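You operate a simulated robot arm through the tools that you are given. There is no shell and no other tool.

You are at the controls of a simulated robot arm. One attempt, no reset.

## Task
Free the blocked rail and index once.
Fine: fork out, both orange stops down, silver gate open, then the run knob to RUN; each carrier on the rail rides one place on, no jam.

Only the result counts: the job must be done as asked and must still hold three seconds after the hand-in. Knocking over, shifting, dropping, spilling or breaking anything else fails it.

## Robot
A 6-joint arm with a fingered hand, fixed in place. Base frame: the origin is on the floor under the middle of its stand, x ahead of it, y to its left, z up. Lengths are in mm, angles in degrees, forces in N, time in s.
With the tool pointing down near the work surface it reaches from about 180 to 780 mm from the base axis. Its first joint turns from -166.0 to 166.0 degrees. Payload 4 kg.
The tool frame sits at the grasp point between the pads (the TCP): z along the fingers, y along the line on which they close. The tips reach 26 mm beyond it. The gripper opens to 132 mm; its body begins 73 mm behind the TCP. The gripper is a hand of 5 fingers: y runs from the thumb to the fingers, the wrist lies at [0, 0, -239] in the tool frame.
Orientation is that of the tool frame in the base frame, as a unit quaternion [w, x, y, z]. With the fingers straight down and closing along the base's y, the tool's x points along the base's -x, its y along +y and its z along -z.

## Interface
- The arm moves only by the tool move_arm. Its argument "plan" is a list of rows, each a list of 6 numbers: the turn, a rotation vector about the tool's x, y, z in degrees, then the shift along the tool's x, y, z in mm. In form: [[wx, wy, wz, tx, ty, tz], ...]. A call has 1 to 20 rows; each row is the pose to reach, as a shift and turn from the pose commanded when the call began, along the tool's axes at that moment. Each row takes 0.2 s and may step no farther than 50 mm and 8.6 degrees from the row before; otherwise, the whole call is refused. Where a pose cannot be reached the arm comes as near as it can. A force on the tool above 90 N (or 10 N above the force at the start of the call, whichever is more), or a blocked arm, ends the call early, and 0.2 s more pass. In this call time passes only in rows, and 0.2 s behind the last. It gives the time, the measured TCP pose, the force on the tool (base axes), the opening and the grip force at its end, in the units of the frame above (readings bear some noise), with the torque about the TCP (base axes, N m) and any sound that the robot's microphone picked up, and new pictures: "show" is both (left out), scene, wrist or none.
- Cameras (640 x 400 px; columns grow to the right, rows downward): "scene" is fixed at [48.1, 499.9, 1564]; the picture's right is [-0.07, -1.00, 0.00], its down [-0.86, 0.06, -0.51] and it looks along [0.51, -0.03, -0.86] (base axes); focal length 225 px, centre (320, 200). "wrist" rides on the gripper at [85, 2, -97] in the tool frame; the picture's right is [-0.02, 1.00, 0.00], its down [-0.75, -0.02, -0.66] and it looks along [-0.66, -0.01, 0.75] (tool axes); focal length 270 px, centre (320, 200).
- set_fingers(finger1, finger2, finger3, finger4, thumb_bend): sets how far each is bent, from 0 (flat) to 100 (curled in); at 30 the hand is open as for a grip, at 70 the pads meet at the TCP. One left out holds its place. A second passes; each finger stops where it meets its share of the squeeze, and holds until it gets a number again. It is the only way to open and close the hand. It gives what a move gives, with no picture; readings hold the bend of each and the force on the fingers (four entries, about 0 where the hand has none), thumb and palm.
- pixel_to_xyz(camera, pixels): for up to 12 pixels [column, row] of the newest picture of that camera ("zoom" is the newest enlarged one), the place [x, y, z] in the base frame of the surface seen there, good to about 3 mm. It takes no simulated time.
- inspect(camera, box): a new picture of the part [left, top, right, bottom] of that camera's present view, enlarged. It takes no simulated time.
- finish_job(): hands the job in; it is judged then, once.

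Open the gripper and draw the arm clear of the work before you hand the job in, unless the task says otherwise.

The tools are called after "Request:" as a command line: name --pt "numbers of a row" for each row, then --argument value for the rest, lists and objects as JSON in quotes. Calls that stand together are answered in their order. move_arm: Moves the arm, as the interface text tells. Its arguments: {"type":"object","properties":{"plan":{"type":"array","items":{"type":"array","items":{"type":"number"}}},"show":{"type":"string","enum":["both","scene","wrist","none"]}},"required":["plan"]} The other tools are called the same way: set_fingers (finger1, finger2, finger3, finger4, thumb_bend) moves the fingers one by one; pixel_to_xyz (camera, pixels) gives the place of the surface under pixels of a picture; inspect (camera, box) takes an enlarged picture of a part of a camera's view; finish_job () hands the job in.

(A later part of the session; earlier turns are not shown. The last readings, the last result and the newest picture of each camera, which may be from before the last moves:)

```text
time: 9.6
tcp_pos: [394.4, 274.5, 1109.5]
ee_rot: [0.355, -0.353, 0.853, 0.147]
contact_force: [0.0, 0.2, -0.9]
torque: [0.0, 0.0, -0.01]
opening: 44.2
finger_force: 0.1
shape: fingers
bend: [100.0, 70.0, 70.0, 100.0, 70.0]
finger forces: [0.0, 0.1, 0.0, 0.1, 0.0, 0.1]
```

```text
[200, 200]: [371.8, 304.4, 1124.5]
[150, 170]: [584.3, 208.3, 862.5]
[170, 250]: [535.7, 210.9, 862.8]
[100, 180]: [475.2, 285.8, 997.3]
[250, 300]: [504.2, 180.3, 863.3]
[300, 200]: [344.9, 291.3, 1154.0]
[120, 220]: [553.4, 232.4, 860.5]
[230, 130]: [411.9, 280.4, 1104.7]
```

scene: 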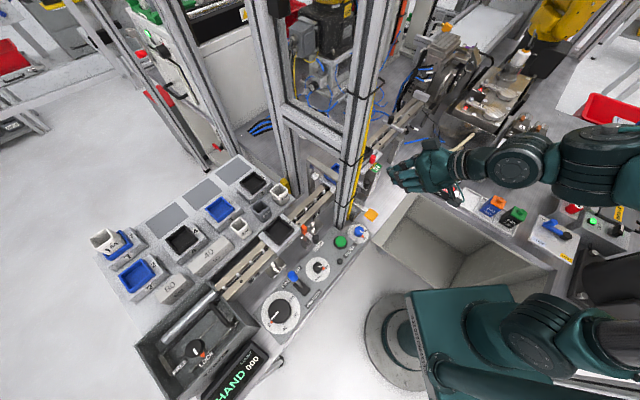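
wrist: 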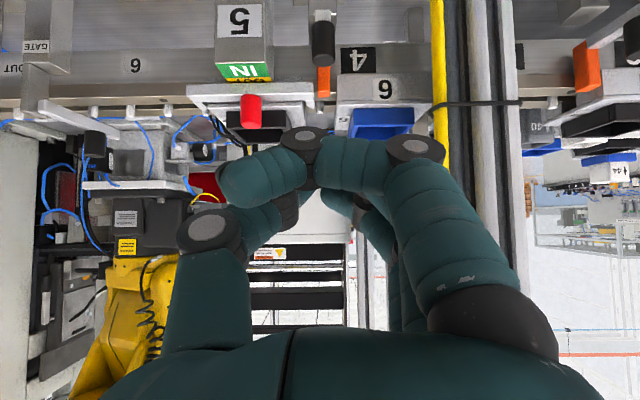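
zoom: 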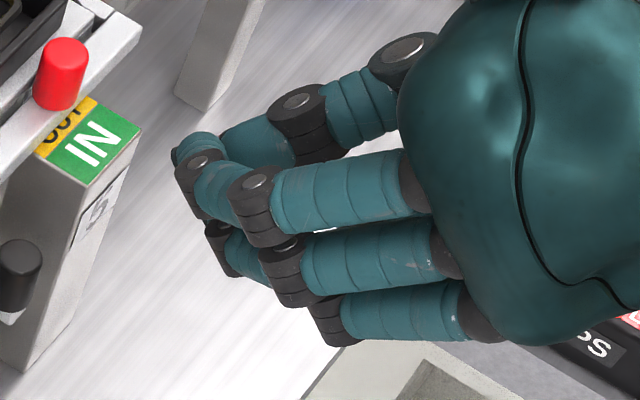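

Curled f1 hides the pinch from the wrist camera, so for pressing I'll use f1 itself as a pointer (visible to the camera) and curl the others including the thumb.

Request:
set_fingers --finger1 25 --finger2 100 --finger3 100 --finger4 100 --thumb_bend 80

Request:
move_arm --pt "0 6 0 0 0 0" --pt "0 12 0 0 0 0" --pt "0 18 0 0 0 0" --pt "0 24 0 0 0 0"

```text
time: 10.6
tcp_pos: [394.1, 274.4, 1110.2]
ee_rot: [0.355, -0.353, 0.853, 0.147]
contact_force: [-0.1, 0.7, 0.1]
torque: [-0.01, 0.0, -0.01]
opening: 75.8
finger_force: 0.1
shape: fingers
bend: [25.0, 75.0, 75.0, 100.0, 75.0]
finger forces: [0.0, 0.1, 0.0, 0.1, 0.1, 0.0]
```

```text
time: 11.6
tcp_pos: [390.0, 275.0, 1110.8]
ee_rot: [0.169, -0.376, 0.908, 0.07]
contact_force: [0.7, -0.1, 0.6]
torque: [-0.01, 0.0, -0.01]
opening: 75.9
finger_force: 0.1
shape: fingers
bend: [25.0, 75.0, 75.0, 100.0, 75.0]
finger forces: [0.0, 0.1, 0.1, 0.0, 0.0, 0.0]
```

scene: 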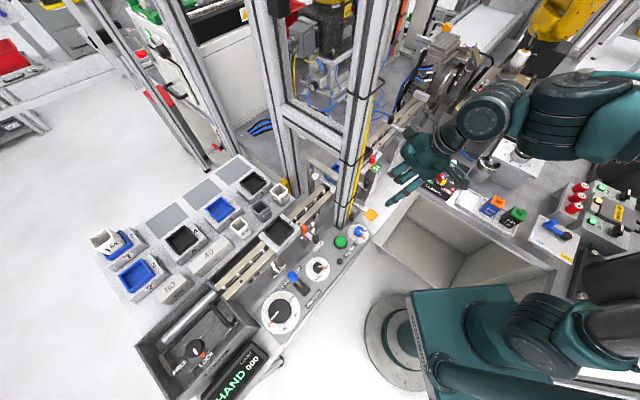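
wrist: 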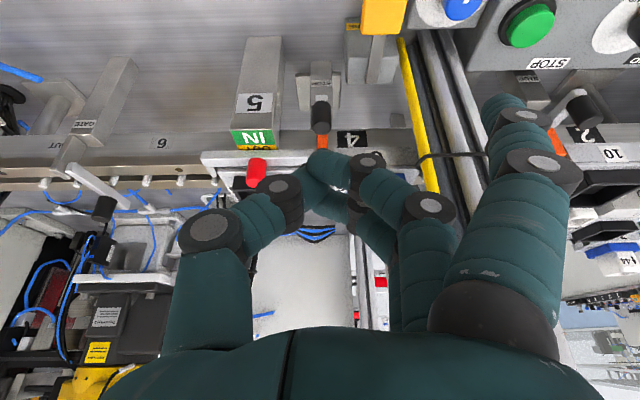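

Fingers 2, 3 and thumb stop against each other at 75, with f1 free at right (505,105). To press stop 2 without the hand nearing the column or fork, I'll turn the hand (yaw −45°) so f1 points at the rail side and the hand stays on the operator side.

Request:
move_arm --pt "1.5 1.5 8.08 5 -1 -4" --pt "3 3 16.16 10 -1 -8" --pt "4.5 4.5 24.24 14 -2 -11" --pt "6 6 32.3 19 -3 -15" --pt "7.5 7.5 40.4 24 -3 -19" --pt "9 9 48.5 28 -4 -23" --pt "10.5 10.5 56.6 33 -5 -26" --pt "12 12 64.65 38 -5 -30" --pt "13.5 13.5 72.7 43 -6 -34" --pt "15 15 80.8 47 -6 -38" --pt "16.5 16.5 88.9 52 -7 -41"

```text
time: 14.0
tcp_pos: [350.3, 225.6, 1129.3]
ee_rot: [0.001, 0.384, 0.923, 0.001]
contact_force: [0.3, -0.4, -0.5]
torque: [0.02, 0.02, 0.0]
opening: 75.5
finger_force: 0.1
shape: fingers
bend: [25.0, 75.0, 75.0, 100.0, 75.0]
finger forces: [0.0, 0.0, 0.0, 0.0, 0.0, 0.1]
```

scene: 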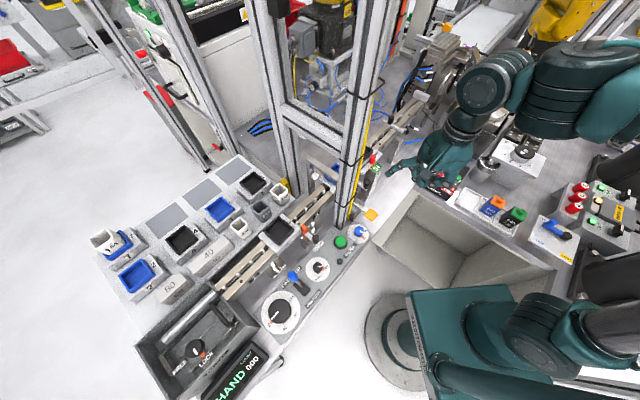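
wrist: 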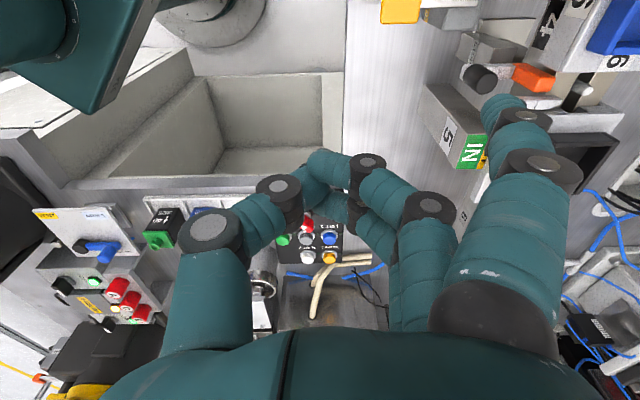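

f1's tip is at (503,105) with the stop knob beyond at (480,78). I'll measure f1's tip location.

Request:
pixel_to_xyz --camera "wrist" --pixels '[[495, 100], [503, 97], [512, 102], [500, 108], [505, 115], [480, 78], [485, 68], [533, 75], [520, 118], [330, 155]]'

Request:
inspect --camera "wrist" --box '[430, 40, 590, 160]'

Request:
inspect --camera "scene" --box '[350, 120, 470, 215]'

```text
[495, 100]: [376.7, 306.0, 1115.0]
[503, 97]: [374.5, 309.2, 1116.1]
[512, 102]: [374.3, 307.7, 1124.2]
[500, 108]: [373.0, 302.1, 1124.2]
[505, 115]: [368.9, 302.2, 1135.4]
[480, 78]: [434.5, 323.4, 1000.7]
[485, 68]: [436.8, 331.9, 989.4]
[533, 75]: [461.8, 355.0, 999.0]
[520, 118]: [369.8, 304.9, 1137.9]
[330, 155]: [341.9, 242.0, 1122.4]
```

```text
3.33 times, centred on (510, 100) of wrist
```

zoom: 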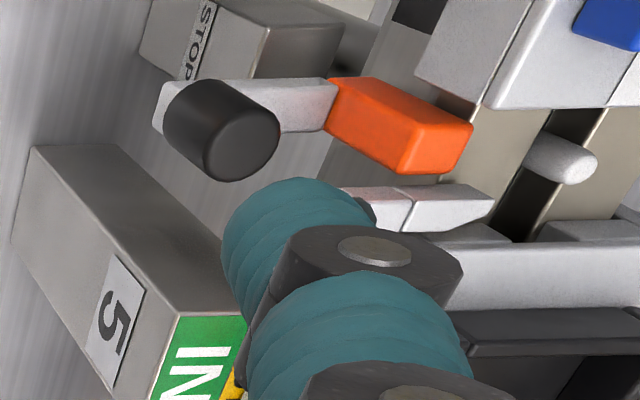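

```text
4.21 times, centred on (410, 168) of scene
```

zoom: 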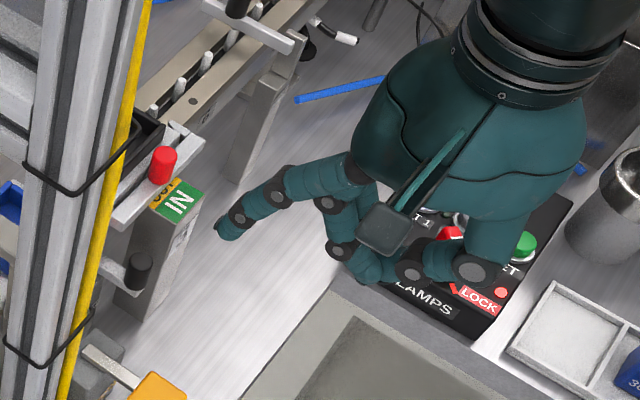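

f1's tip is about tool (33, 77, 17). I'll move so that tip sits ~30 mm above stop 2's knob and check.

Request:
move_arm --pt "0 0 0 -9 19 26" --pt "0 0 0 -18 38 53" --pt "0 0 0 -26 57 80"

Request:
inspect --camera "wrist" --box '[430, 40, 590, 160]'

Request:
inspect --camera "scene" --box '[340, 140, 440, 220]'

```text
time: 14.8
tcp_pos: [408.2, 247.0, 1049.4]
ee_rot: [0.001, 0.384, 0.924, 0.002]
contact_force: [0.4, 0.2, -1.1]
torque: [-0.01, 0.02, -0.02]
opening: 76.1
finger_force: 0.1
shape: fingers
bend: [25.0, 75.0, 75.0, 100.0, 75.0]
finger forces: [0.0, 0.0, 0.0, 0.1, 0.0, 0.0]
```

scene: 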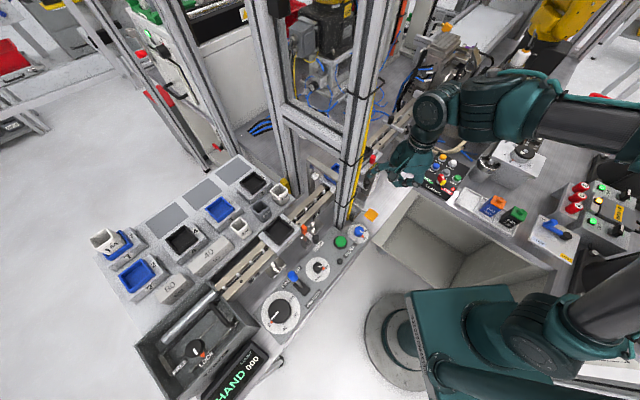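
wrist: 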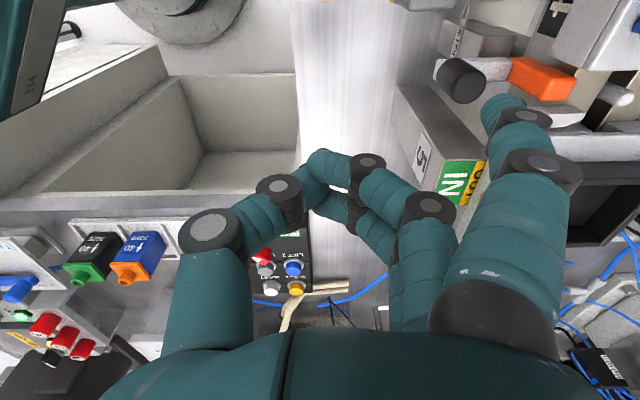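

```text
3.33 times, centred on (510, 100) of wrist
```

zoom: 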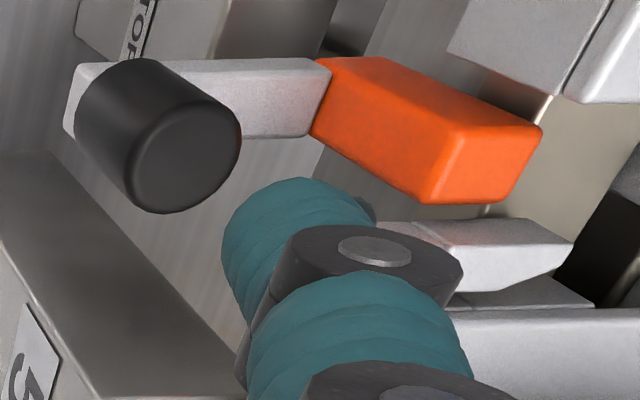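

```text
5.00 times, centred on (390, 180) of scene
```

zoom: 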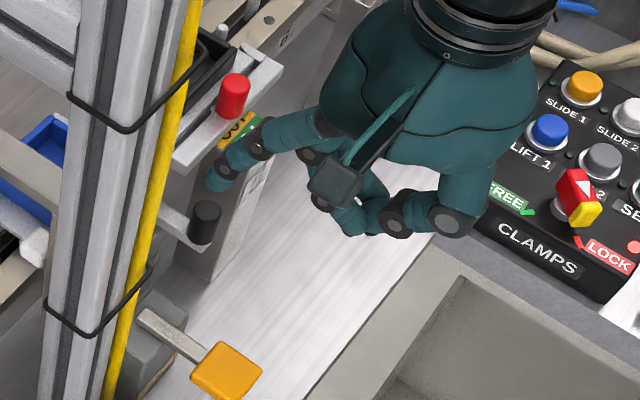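

I'll measure the fingertip and knob in the current views to get their relative offset.

Request:
pixel_to_xyz --camera "zoom" --pixels '[[215, 180], [222, 172], [208, 185], [235, 158], [205, 210], [203, 228], [232, 85], [255, 140]]'

Request:
pixel_to_xyz --camera "wrist" --pixels '[[487, 105], [500, 96], [515, 97], [497, 105], [485, 115], [468, 85], [457, 80], [540, 85]]'

```text
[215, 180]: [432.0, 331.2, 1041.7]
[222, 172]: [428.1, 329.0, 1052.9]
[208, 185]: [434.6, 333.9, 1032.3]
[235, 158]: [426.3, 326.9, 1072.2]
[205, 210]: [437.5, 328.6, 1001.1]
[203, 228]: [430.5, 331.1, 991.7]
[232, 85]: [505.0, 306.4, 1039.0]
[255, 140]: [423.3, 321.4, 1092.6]
```

```text
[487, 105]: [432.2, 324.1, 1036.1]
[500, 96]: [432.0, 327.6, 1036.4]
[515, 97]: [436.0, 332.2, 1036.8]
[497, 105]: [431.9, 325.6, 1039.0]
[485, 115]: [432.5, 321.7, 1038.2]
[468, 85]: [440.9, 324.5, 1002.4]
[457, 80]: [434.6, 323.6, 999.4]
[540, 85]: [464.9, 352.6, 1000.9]
```

The fingertip centre is about (440,326), directly above the knob (440.5,325), with its bottom near z 1030. I'll lower to near contact.

Request:
move_arm --pt "0 0 0 0 0 9" --pt "0 0 0 0 0 18" --pt "0 0 0 0 0 24" --show "wrist"

Request:
inspect --camera "wrist" --box '[430, 40, 590, 160]'

```text
time: 15.6
tcp_pos: [408.6, 248.0, 1026.2]
ee_rot: [0.0, 0.382, 0.924, 0.002]
contact_force: [0.6, -0.1, -0.2]
torque: [0.0, 0.03, 0.02]
opening: 76.0
finger_force: 0.0
shape: fingers
bend: [25.0, 75.0, 75.0, 100.0, 75.0]
finger forces: [0.0, 0.1, 0.1, 0.1, 0.0, 0.1]
```

wrist: 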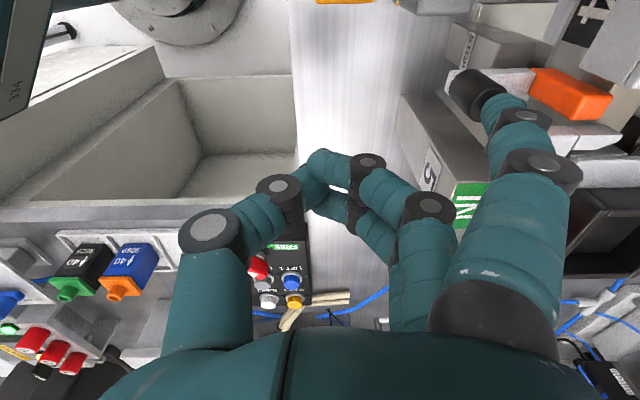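

```text
3.33 times, centred on (510, 100) of wrist
```

zoom: 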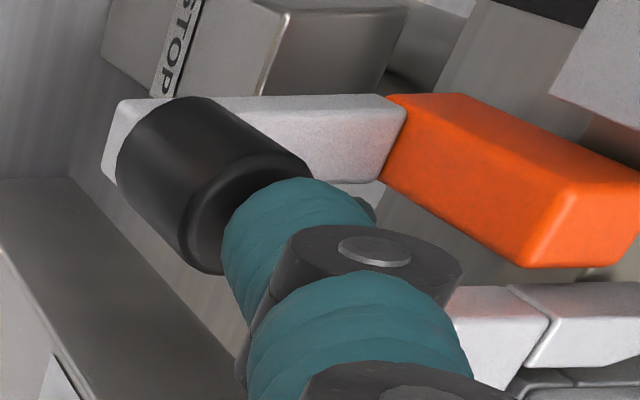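

The fingertip is about to touch the knob. I'll press down in small steps and watch the force.

Request:
move_arm --pt "0 0 0 0 0 3" --pt "0 0 0 0 0 6" --show "wrist"

```text
time: 16.2
tcp_pos: [407.0, 247.9, 1021.1]
ee_rot: [0.0, 0.383, 0.924, 0.002]
contact_force: [-0.4, -1.6, 2.9]
torque: [0.16, -0.1, -0.02]
opening: 77.0
finger_force: 1.7
shape: fingers
bend: [25.0, 75.0, 75.0, 100.0, 75.0]
finger forces: [2.9, 0.0, 0.0, 0.0, 0.0, 0.1]
```

wrist: 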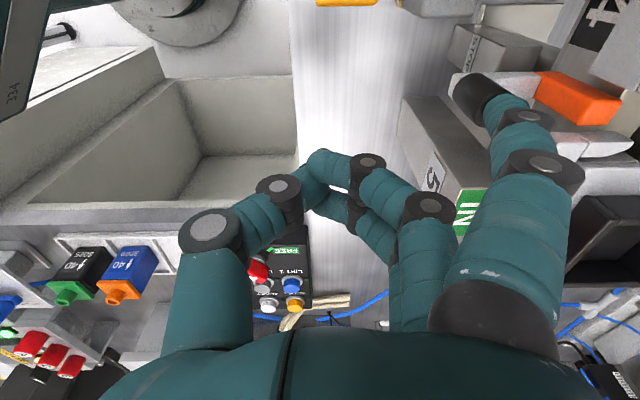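

Contact: about 3 N upward. I'll press another 5 mm and see how the force responds.

Request:
move_arm --pt "0 0 0 0 0 2.5" --pt "0 0 0 0 0 5" --show "wrist"

Request:
inspect --camera "wrist" --box '[430, 40, 590, 160]'

```text
time: 16.8
tcp_pos: [407.6, 246.9, 1015.0]
ee_rot: [0.001, 0.383, 0.924, 0.002]
contact_force: [-0.4, -1.2, 1.6]
torque: [0.13, -0.04, -0.01]
opening: 76.8
finger_force: 0.3
shape: fingers
bend: [25.0, 75.0, 75.0, 100.0, 75.0]
finger forces: [1.7, 0.0, 0.0, 0.1, 0.1, 0.1]
```

wrist: 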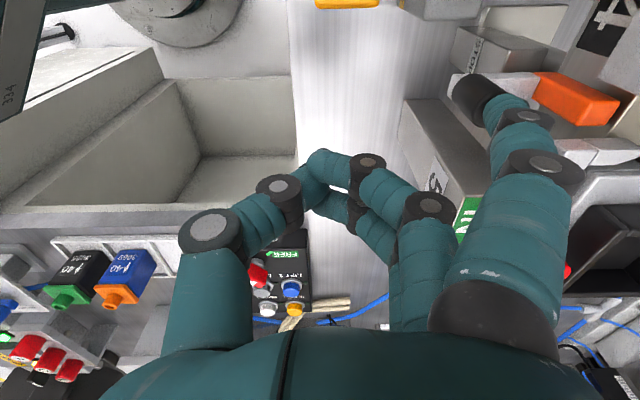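

```text
3.33 times, centred on (510, 100) of wrist
```

zoom: 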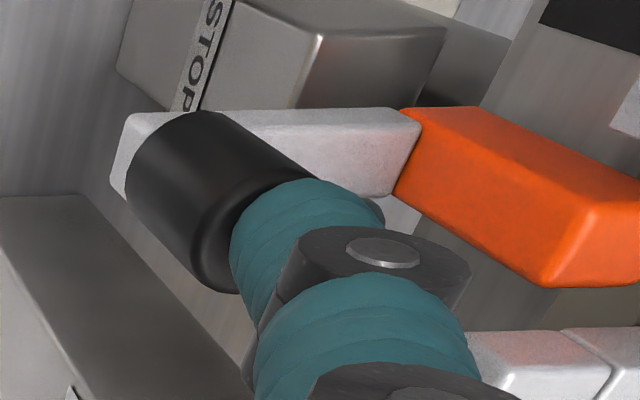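

The stop moves straight down with the finger at only ~2–3 N. I'll keep pressing down until it bottoms out.

Request:
move_arm --pt "0 0 0 0 0 4" --pt "0 0 0 0 0 8" --pt "0 0 0 0 0 12" --show "wrist"

Request:
inspect --camera "wrist" --box '[430, 40, 590, 160]'

```text
time: 17.6
tcp_pos: [408.8, 248.1, 1002.9]
ee_rot: [0.001, 0.383, 0.924, 0.002]
contact_force: [-0.2, 0.3, 0.3]
torque: [0.06, 0.0, 0.05]
opening: 76.4
finger_force: 1.3
shape: fingers
bend: [25.0, 75.0, 75.0, 100.0, 75.0]
finger forces: [0.6, 0.0, 0.0, 0.0, 0.1, 0.0]
```

wrist: 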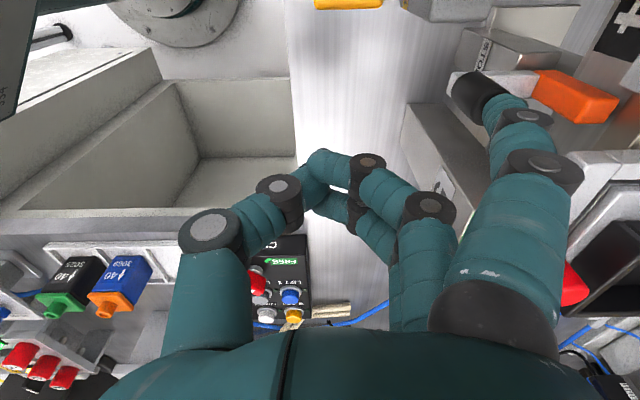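

```text
3.33 times, centred on (510, 100) of wrist
```

zoom: 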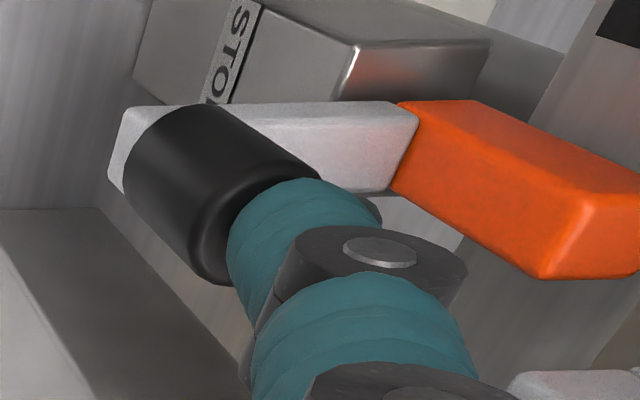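

Moved about 20 mm with low force. I'll continue another 8 mm in small steps to find the bottom.

Request:
move_arm --pt "0 0 0 0 0 2.5" --pt "0 0 0 0 0 5" --pt "0 0 0 0 0 7.5" --show "wrist"

Request:
inspect --camera "wrist" --box '[430, 40, 590, 160]'

```text
time: 18.4
tcp_pos: [409.7, 246.9, 996.2]
ee_rot: [0.001, 0.383, 0.924, 0.002]
contact_force: [-6.5, -6.2, 20.4]
torque: [1.66, -0.64, 0.32]
opening: 78.8
finger_force: 10.4
shape: fingers
bend: [27.0, 75.0, 75.0, 100.0, 75.0]
finger forces: [21.1, 0.1, 0.0, 0.1, 0.0, 0.0]
```

wrist: 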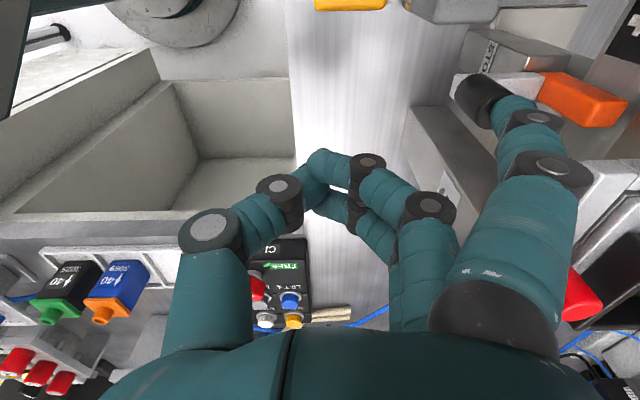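

```text
3.33 times, centred on (510, 100) of wrist
```

zoom: 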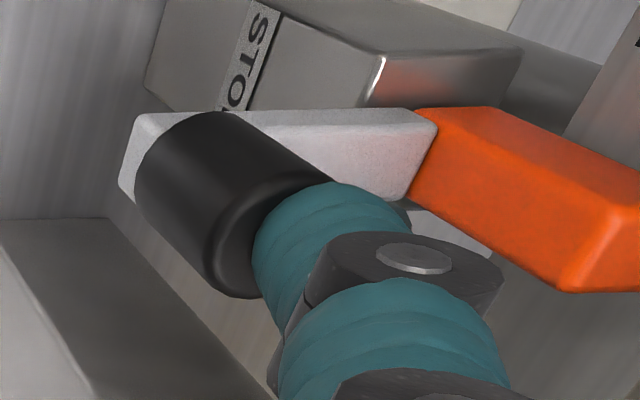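

Force rose to 20 N: the stop has bottomed. I'll lift off straight up and verify it stays down.

Request:
move_arm --pt "0 0 0 0 0 -8" --pt "0 0 0 0 0 -30" --pt "0 0 0 0 0 -60" --pt "0 0 0 10 -30 -95"

Request:
inspect --camera "wrist" --box '[430, 20, 590, 140]'

Request:
inspect --camera "scene" --box '[340, 140, 440, 220]'

```text
time: 19.4
tcp_pos: [380.9, 232.4, 1093.4]
ee_rot: [0.0, 0.382, 0.924, 0.001]
contact_force: [-0.5, 0.1, -1.3]
torque: [-0.04, 0.0, 0.0]
opening: 76.3
finger_force: 0.0
shape: fingers
bend: [25.0, 76.0, 76.0, 100.0, 75.0]
finger forces: [0.0, 0.0, 0.1, 0.1, 0.0, 0.0]
```

scene: 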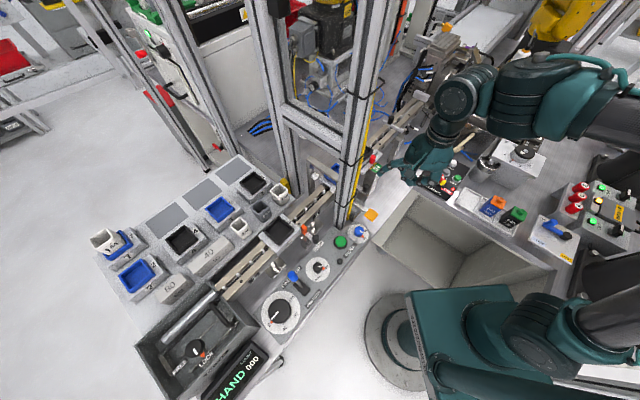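
wrist: 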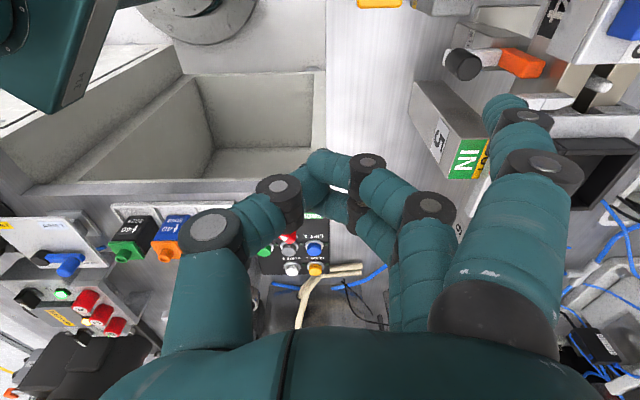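

```text
3.33 times, centred on (510, 80) of wrist
```

zoom: 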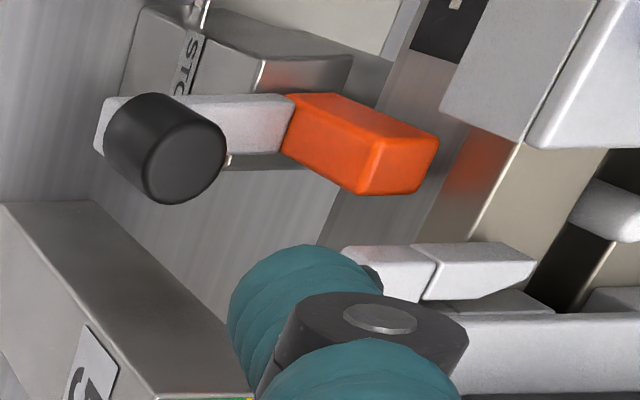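

```text
5.00 times, centred on (390, 180) of scene
```

zoom: 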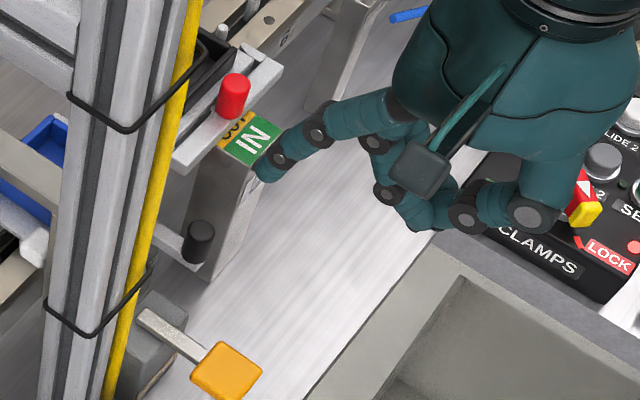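

Stop 2 stays down. Now for the fork: I'll turn back to face the rail (yaw 45°, tilt 25°) above the red knob, with thumb and f2 half open for a pinch along the rail direction.

Request:
set_fingers --finger1 20 --finger2 50 --finger3 100 --finger4 100 --thumb_bend 50

Request:
move_arm --pt "-1.78 -1.78 -8.04 -3 10 -1" --pt "-3.56 -3.56 -16.1 -6 19 -2" --pt "-5.35 -5.35 -24.1 -10 29 -3" --pt "-7.13 -7.13 -32.1 -13 38 -4" --pt "-8.9 -8.9 -40.2 -16 48 -5" --pt "-10.7 -10.7 -48.2 -19 57 -6" --pt "-12.5 -12.5 -56.3 -22 67 -7" --pt "-14.3 -14.3 -64.3 -26 76 -8" --pt "-16 -16 -72.3 -29 86 -9" --pt "-17.8 -17.8 -80.4 -32 95 -10" --pt "-19.6 -19.6 -88.4 -35 105 -12"

```text
time: 20.4
tcp_pos: [379.8, 231.6, 1092.6]
ee_rot: [0.001, 0.383, 0.924, 0.001]
contact_force: [-0.1, -0.1, -0.9]
torque: [0.01, -0.01, 0.0]
opening: 116.3
finger_force: 0.1
shape: fingers
bend: [20.0, 50.0, 100.0, 100.0, 50.0]
finger forces: [0.0, 0.0, 0.0, 0.0, 0.0, 0.0]
```

```text
time: 22.8
tcp_pos: [479.3, 283.7, 1102.8]
ee_rot: [0.202, -0.374, 0.901, 0.083]
contact_force: [0.6, 0.0, 0.3]
torque: [-0.02, 0.02, -0.02]
opening: 116.3
finger_force: 0.1
shape: fingers
bend: [20.0, 50.0, 100.0, 100.0, 50.0]
finger forces: [0.0, 0.1, 0.0, 0.1, 0.1, 0.0]
```

scene: 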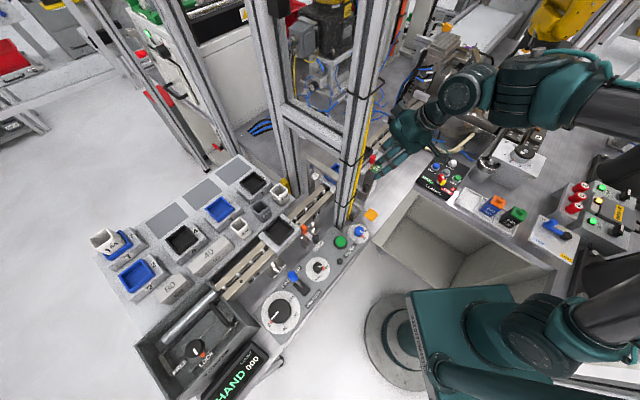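
wrist: 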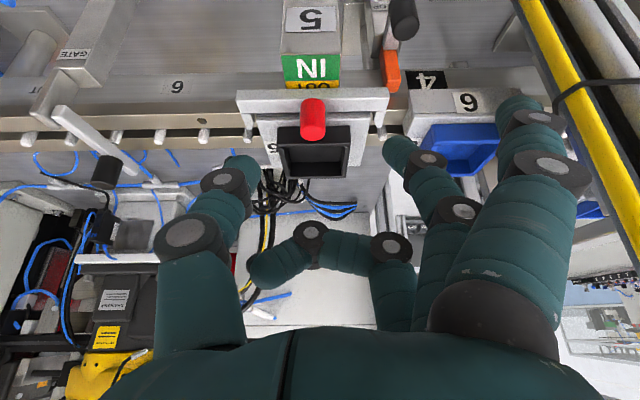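

Great view: red knob at (313,120) between thumb tip (240,165) and f2 tip (397,148). I'll measure those for alignment.

Request:
pixel_to_xyz --camera "wrist" --pixels '[[397, 142], [393, 150], [410, 160], [240, 160], [245, 175], [228, 165], [313, 105], [313, 130], [313, 138], [303, 120], [325, 120], [520, 100]]'

Request:
inspect --camera "wrist" --box '[210, 70, 430, 210]'

```text
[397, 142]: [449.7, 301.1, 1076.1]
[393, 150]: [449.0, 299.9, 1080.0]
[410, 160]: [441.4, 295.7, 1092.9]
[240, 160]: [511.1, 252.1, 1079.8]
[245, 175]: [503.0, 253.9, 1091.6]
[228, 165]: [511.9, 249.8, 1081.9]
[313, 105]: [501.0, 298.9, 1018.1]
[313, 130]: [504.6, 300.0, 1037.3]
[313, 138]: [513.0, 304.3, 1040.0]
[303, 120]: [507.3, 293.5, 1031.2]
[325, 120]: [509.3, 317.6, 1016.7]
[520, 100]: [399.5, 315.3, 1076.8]
```

```text
2.86 times, centred on (320, 140) of wrist
```

zoom: 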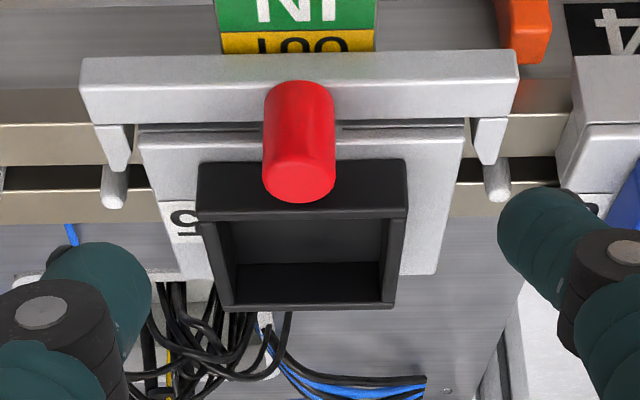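

The knob's rear clearance to the box wall is only ~7 mm, so alignment matters. I'll first close f2 and thumb partly in the air to see where they meet.

Request:
set_fingers --finger2 64 --thumb_bend 64

Request:
move_arm --pt "0 0 0 0 0 0" --show "wrist"

Request:
inspect --camera "wrist" --box '[240, 80, 400, 200]'

```text
time: 23.8
tcp_pos: [479.8, 280.7, 1103.9]
ee_rot: [0.201, -0.373, 0.902, 0.084]
contact_force: [0.8, 0.1, -0.9]
torque: [0.04, -0.02, -0.01]
opening: 95.1
finger_force: 0.0
shape: fingers
bend: [20.0, 64.0, 100.0, 100.0, 64.0]
finger forces: [0.1, 0.1, 0.0, 0.0, 0.0, 0.0]
```

```text
time: 24.2
tcp_pos: [481.0, 282.3, 1103.2]
ee_rot: [0.202, -0.373, 0.902, 0.083]
contact_force: [-0.3, -0.6, -0.3]
torque: [0.01, 0.01, -0.03]
opening: 95.0
finger_force: 0.1
shape: fingers
bend: [20.0, 64.0, 100.0, 100.0, 64.0]
finger forces: [0.0, 0.0, 0.1, 0.1, 0.0, 0.0]
```

wrist: 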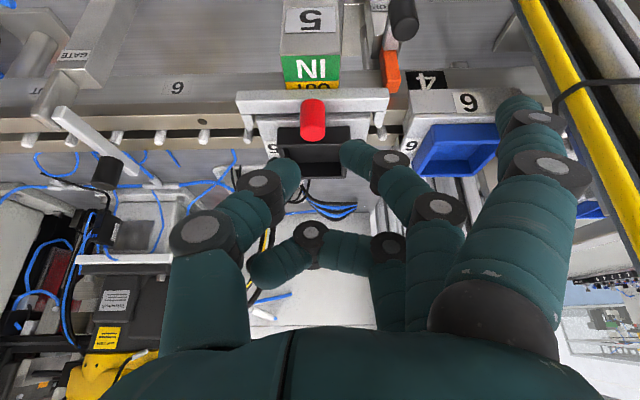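

```text
3.33 times, centred on (320, 140) of wrist
```

zoom: 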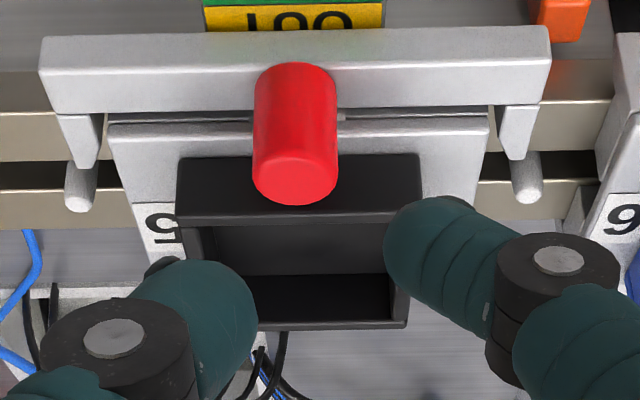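

At bend 64 the gap is about 18 mm, close to the knob diameter. I'll measure the fingertip end positions in this state.

Request:
pixel_to_xyz --camera "zoom" --pixels '[[395, 240], [420, 215], [440, 270], [400, 265], [560, 245], [245, 290], [215, 275], [180, 300], [160, 265], [100, 310], [295, 190], [295, 110]]'

```text
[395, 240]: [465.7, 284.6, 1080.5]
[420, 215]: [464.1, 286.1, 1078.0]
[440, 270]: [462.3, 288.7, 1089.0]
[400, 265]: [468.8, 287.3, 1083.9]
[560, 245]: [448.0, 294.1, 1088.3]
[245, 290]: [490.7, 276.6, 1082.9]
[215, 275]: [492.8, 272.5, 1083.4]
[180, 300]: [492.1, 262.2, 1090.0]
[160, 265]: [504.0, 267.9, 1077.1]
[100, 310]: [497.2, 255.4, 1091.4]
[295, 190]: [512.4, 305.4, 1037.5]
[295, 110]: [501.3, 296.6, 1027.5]
```

Contact region lies at tool z≈17; thumb and f2 are offset 12 mm in x. I'll open them to 56, yaw to ~35° with 15° tilt (keeping f1 clear of carrier 4), and position above the red knob.

Request:
set_fingers --finger2 55 --thumb_bend 55

Request:
move_arm --pt "1.71 4.98 4.7 -11 -1 15" --pt "3.42 9.97 9.41 -22.6 -1.3 30.7" --show "both"

Request:
inspect --camera "wrist" --box '[240, 80, 400, 200]'

```text
time: 25.2
tcp_pos: [479.7, 282.9, 1103.9]
ee_rot: [0.202, -0.373, 0.902, 0.083]
contact_force: [0.0, -0.3, -1.0]
torque: [-0.04, 0.0, 0.01]
opening: 108.1
finger_force: 0.0
shape: fingers
bend: [20.0, 55.0, 100.0, 100.0, 55.0]
finger forces: [0.0, 0.1, 0.0, 0.1, 0.1, 0.0]
```

```text
time: 25.8
tcp_pos: [504.1, 304.2, 1084.6]
ee_rot: [0.124, -0.297, 0.946, 0.04]
contact_force: [-0.5, 0.2, 0.2]
torque: [0.01, -0.01, 0.06]
opening: 108.2
finger_force: 0.0
shape: fingers
bend: [20.0, 55.0, 100.0, 100.0, 55.0]
finger forces: [0.0, 0.0, 0.0, 0.1, 0.0, 0.0]
```

scene: 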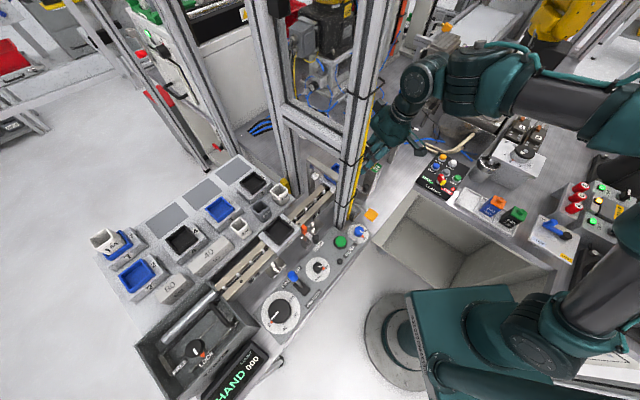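
wrist: 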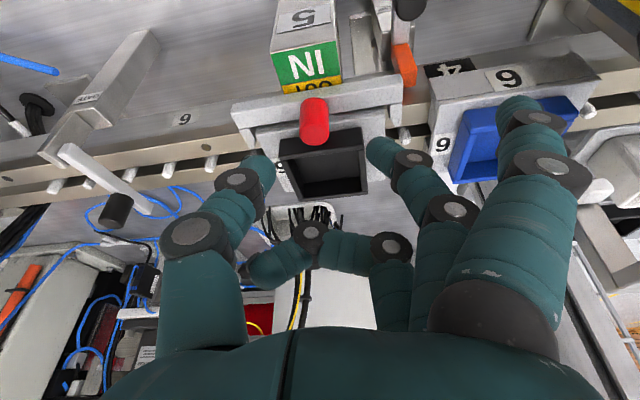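

```text
3.33 times, centred on (320, 140) of wrist
```

zoom: 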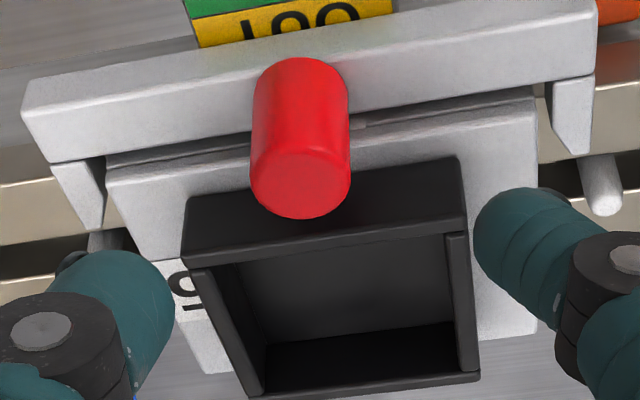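

The knob's top face is now clearly visible at (310,134). I'll measure it and the tips precisely.

Request:
pixel_to_xyz --camera "zoom" --pixels '[[300, 180], [300, 210], [300, 155], [260, 180], [342, 180], [300, 90], [320, 215], [190, 205], [490, 220], [160, 290], [140, 260], [500, 260]]'

```text
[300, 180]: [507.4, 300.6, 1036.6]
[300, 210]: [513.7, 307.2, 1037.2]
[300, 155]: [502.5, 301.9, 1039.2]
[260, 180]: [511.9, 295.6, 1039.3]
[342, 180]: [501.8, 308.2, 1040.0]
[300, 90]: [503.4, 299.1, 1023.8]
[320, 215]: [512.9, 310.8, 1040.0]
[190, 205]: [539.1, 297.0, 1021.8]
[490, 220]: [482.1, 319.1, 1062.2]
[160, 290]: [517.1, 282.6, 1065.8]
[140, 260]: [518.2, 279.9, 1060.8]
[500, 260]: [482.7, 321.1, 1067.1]
```

Knob top centre ≈ (507.3, 302.5); it sits nearly centred between the tips. I'll descend 24 mm first and check.

Request:
move_arm --pt "0 0 0 3.1 -1 11.6" --pt "0 0 0 6.2 -2 23.2" --show "wrist"

Request:
inspect --camera "wrist" --box '[240, 80, 400, 200]'

Request:
inspect --camera "scene" --box '[340, 120, 420, 200]'

```text
time: 26.4
tcp_pos: [505.9, 303.5, 1060.0]
ee_rot: [0.125, -0.297, 0.946, 0.04]
contact_force: [0.1, -0.2, 0.5]
torque: [0.02, 0.01, -0.01]
opening: 108.2
finger_force: 0.0
shape: fingers
bend: [20.0, 55.0, 100.0, 100.0, 55.0]
finger forces: [0.1, 0.0, 0.1, 0.0, 0.0, 0.0]
```

wrist: 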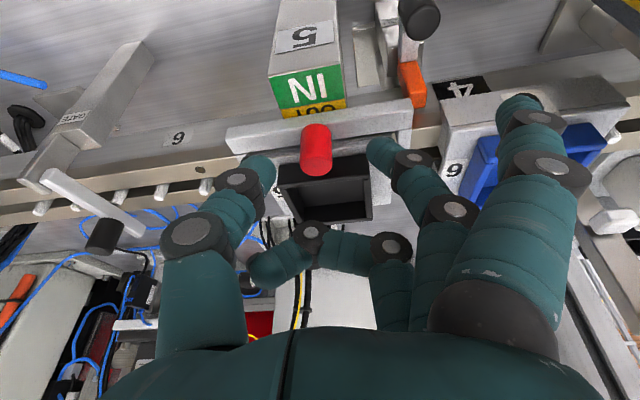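

```text
3.33 times, centred on (320, 140) of wrist
```

zoom: 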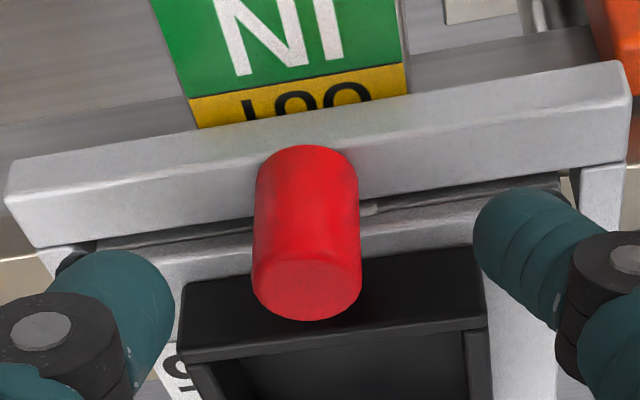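

```text
5.00 times, centred on (380, 160) of scene
```

zoom: 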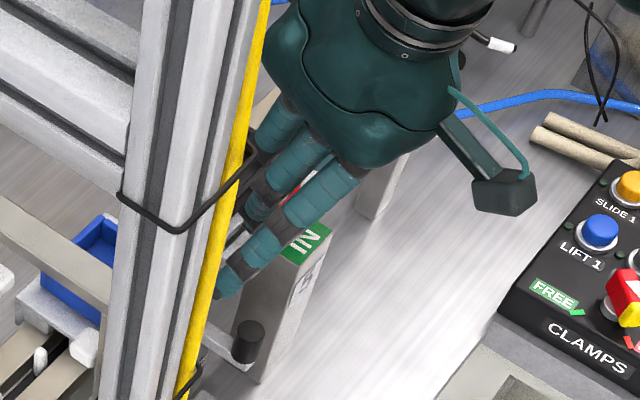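

Tips are at the level of the knob's top. Before the last 10 mm I'll verify f1's tip clearance to carrier 4.

Request:
pixel_to_xyz --camera "wrist" --pixels '[[518, 96], [505, 108], [535, 97], [500, 125], [480, 115], [450, 125], [460, 150], [540, 90], [570, 80], [413, 85], [425, 130], [260, 160]]'

```text
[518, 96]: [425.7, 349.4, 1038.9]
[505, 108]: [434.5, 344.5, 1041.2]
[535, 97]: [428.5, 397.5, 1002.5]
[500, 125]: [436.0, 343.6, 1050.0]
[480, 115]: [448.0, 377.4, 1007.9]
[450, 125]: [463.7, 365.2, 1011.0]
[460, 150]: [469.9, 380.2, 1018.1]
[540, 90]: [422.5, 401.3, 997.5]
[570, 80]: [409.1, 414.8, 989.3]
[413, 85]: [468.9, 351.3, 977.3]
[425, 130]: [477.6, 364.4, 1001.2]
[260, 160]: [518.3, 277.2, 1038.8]
```

f1 stays ~18 mm away from carrier 4. I'll go down the final 10 mm and close thumb and f2 on the knob.

Request:
move_arm --pt "0 0 0 1.3 0 4.8" --pt "0 0 0 2.7 0 10.1" --show "wrist"

Request:
inspect --camera "wrist" --box '[240, 90, 400, 210]'

```text
time: 27.0
tcp_pos: [506.3, 303.8, 1050.7]
ee_rot: [0.125, -0.298, 0.946, 0.04]
contact_force: [0.5, -0.1, -0.3]
torque: [-0.03, -0.02, -0.01]
opening: 108.3
finger_force: 0.1
shape: fingers
bend: [20.0, 55.0, 100.0, 100.0, 55.0]
finger forces: [0.0, 0.0, 0.0, 0.0, 0.1, 0.1]
```

wrist: 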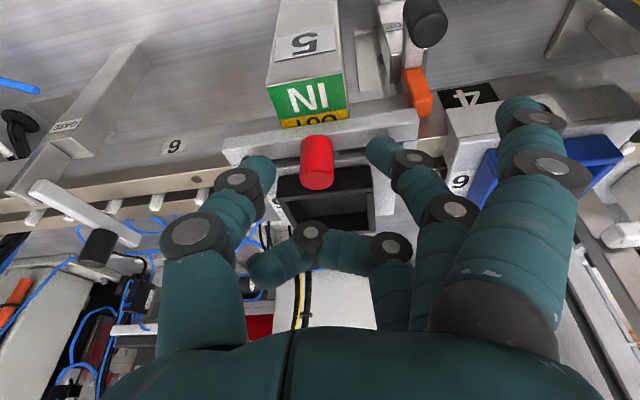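

```text
3.33 times, centred on (320, 150) of wrist
```

zoom: 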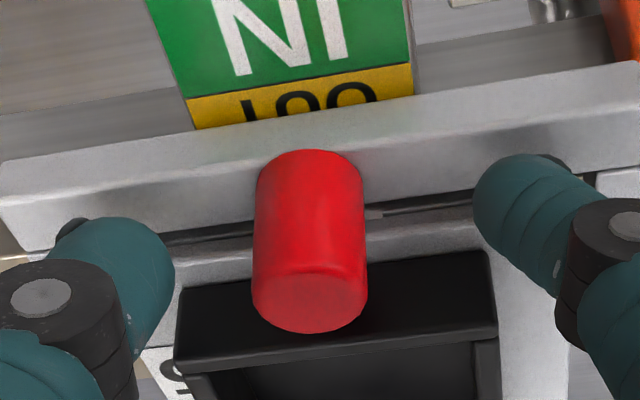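

The fingertips straddle the knob's sides. Closing thumb and f2.

Request:
set_fingers --finger2 68 --thumb_bend 68

Request:
inspect --camera "wrist" --box '[240, 90, 400, 210]'

```text
time: 28.0
tcp_pos: [506.2, 304.0, 1051.3]
ee_rot: [0.125, -0.297, 0.946, 0.04]
contact_force: [2.1, -1.4, -1.2]
torque: [-0.05, -0.03, -0.02]
opening: 93.3
finger_force: 1.9
shape: fingers
bend: [20.0, 67.0, 100.0, 100.0, 66.0]
finger forces: [0.0, 0.4, 0.1, 0.0, 4.1, 0.0]
```

```text
3.33 times, centred on (320, 150) of wrist
```

zoom: 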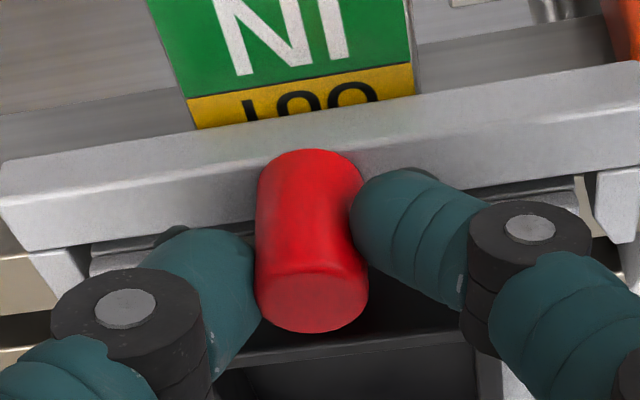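

Thumb presses 4 N, f2 lightly. I'll tighten the squeeze.

Request:
set_fingers --finger2 78 --thumb_bend 76

Request:
inspect --camera "wrist" --box '[240, 90, 400, 210]'

```text
time: 29.0
tcp_pos: [507.0, 303.8, 1050.0]
ee_rot: [0.125, -0.298, 0.946, 0.04]
contact_force: [7.4, -5.3, -7.1]
torque: [-0.05, -0.09, -0.06]
opening: 92.3
finger_force: 10.0
shape: fingers
bend: [20.0, 70.0, 100.0, 100.0, 68.0]
finger forces: [0.0, 5.4, 0.1, 0.0, 14.1, 0.0]
```

```text
3.33 times, centred on (320, 150) of wrist
```

zoom: 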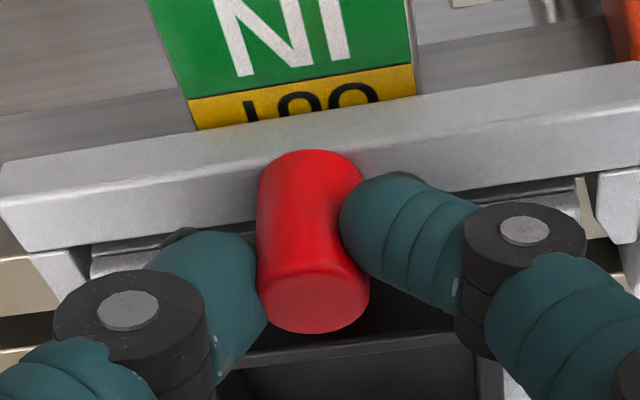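

Grip established (thumb 14 N, f2 5 N). I'll pull toward the operator 8 mm and check whether the fork follows.

Request:
move_arm --pt "0 0 0 2.8 -0.5 -0.8" --pt "0 0 0 5.6 -1.0 -1.5" --pt "0 0 0 7.5 -1.4 -2.0" --show "wrist"

Request:
inspect --camera "wrist" --box '[240, 90, 400, 210]'

```text
time: 29.8
tcp_pos: [500.9, 298.6, 1050.7]
ee_rot: [0.125, -0.298, 0.946, 0.04]
contact_force: [7.6, -5.0, -3.8]
torque: [-0.05, -0.15, -0.04]
opening: 92.7
finger_force: 9.5
shape: fingers
bend: [20.0, 70.0, 100.0, 100.0, 68.0]
finger forces: [0.0, 5.1, 0.1, 0.0, 14.4, 0.0]
```

wrist: 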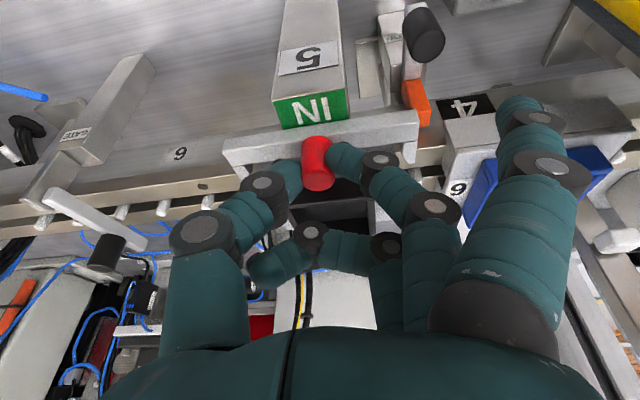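

```text
3.33 times, centred on (320, 150) of wrist
```

zoom: 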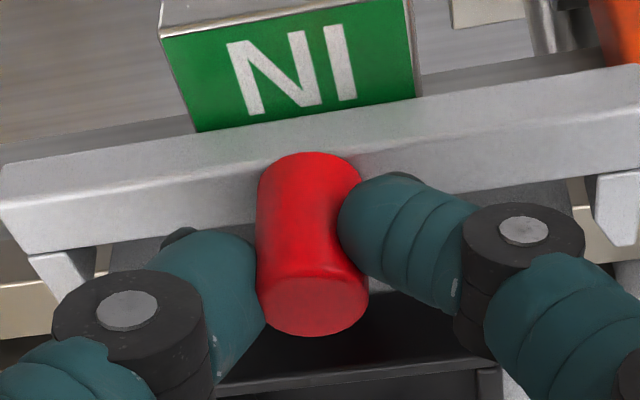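

The fork follows; the bar now covers the OUT strip. I'll keep pulling.

Request:
move_arm --pt "0 0 0 3.8 -0.7 -1.0" --pt "0 0 0 7.5 -1.4 -2.0" --pt "0 0 0 11.3 -2.1 -3.0" --pt "0 0 0 15 -2.8 -4.0" --show "wrist"

Request:
inspect --camera "wrist" --box '[240, 90, 400, 210]'

```text
time: 30.8
tcp_pos: [490.0, 287.0, 1050.8]
ee_rot: [0.126, -0.297, 0.946, 0.041]
contact_force: [10.1, -2.9, -2.9]
torque: [-0.06, -0.17, 0.02]
opening: 92.7
finger_force: 8.6
shape: fingers
bend: [20.0, 71.0, 100.0, 100.0, 68.0]
finger forces: [0.0, 3.9, 0.1, 0.1, 13.0, 0.0]
```

wrist: 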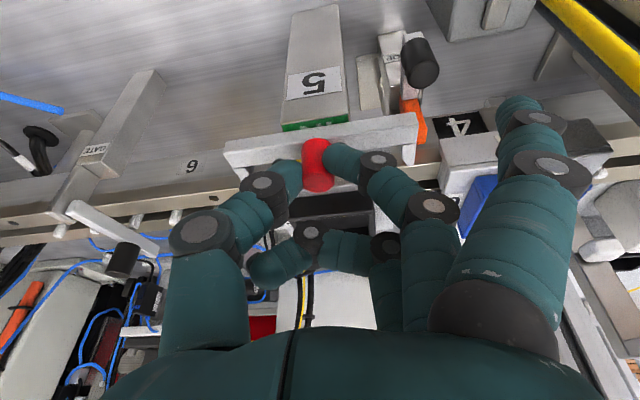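

```text
3.33 times, centred on (320, 150) of wrist
```

zoom: 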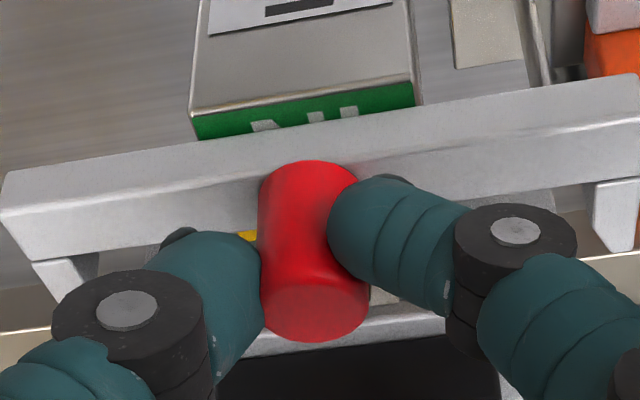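

IN is nearly covered and yellow OUT appears behind the bar. Pulling on in small steps until the end stop.

Request:
move_arm --pt "0 0 0 3.8 -0.7 -1.0" --pt "0 0 0 7.5 -1.4 -2.0" --pt "0 0 0 11.3 -2.1 -3.0" --show "wrist"

Request:
inspect --camera "wrist" --box '[240, 90, 400, 210]'

```text
time: 31.6
tcp_pos: [481.2, 277.6, 1048.8]
ee_rot: [0.125, -0.297, 0.946, 0.04]
contact_force: [2.8, -6.8, -0.7]
torque: [-0.08, -0.03, -0.08]
opening: 85.4
finger_force: 3.5
shape: fingers
bend: [20.0, 73.0, 100.0, 100.0, 71.0]
finger forces: [0.1, 0.0, 0.0, 0.0, 6.2, 0.0]
```

wrist: 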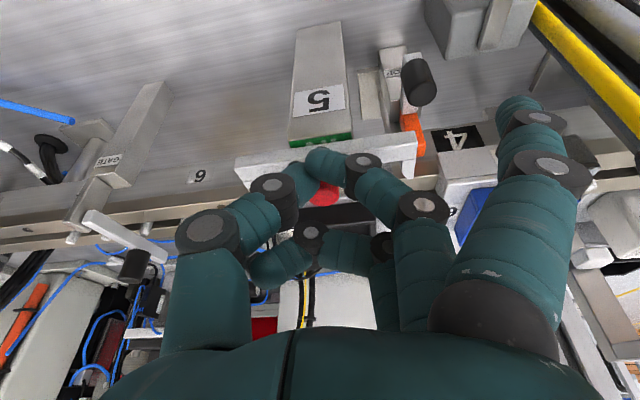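

```text
3.33 times, centred on (320, 150) of wrist
```

zoom: 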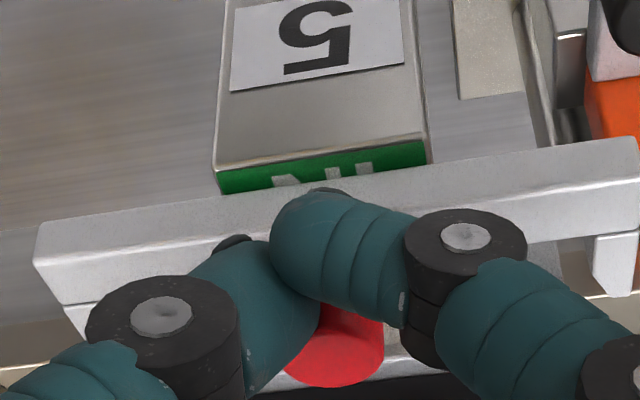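

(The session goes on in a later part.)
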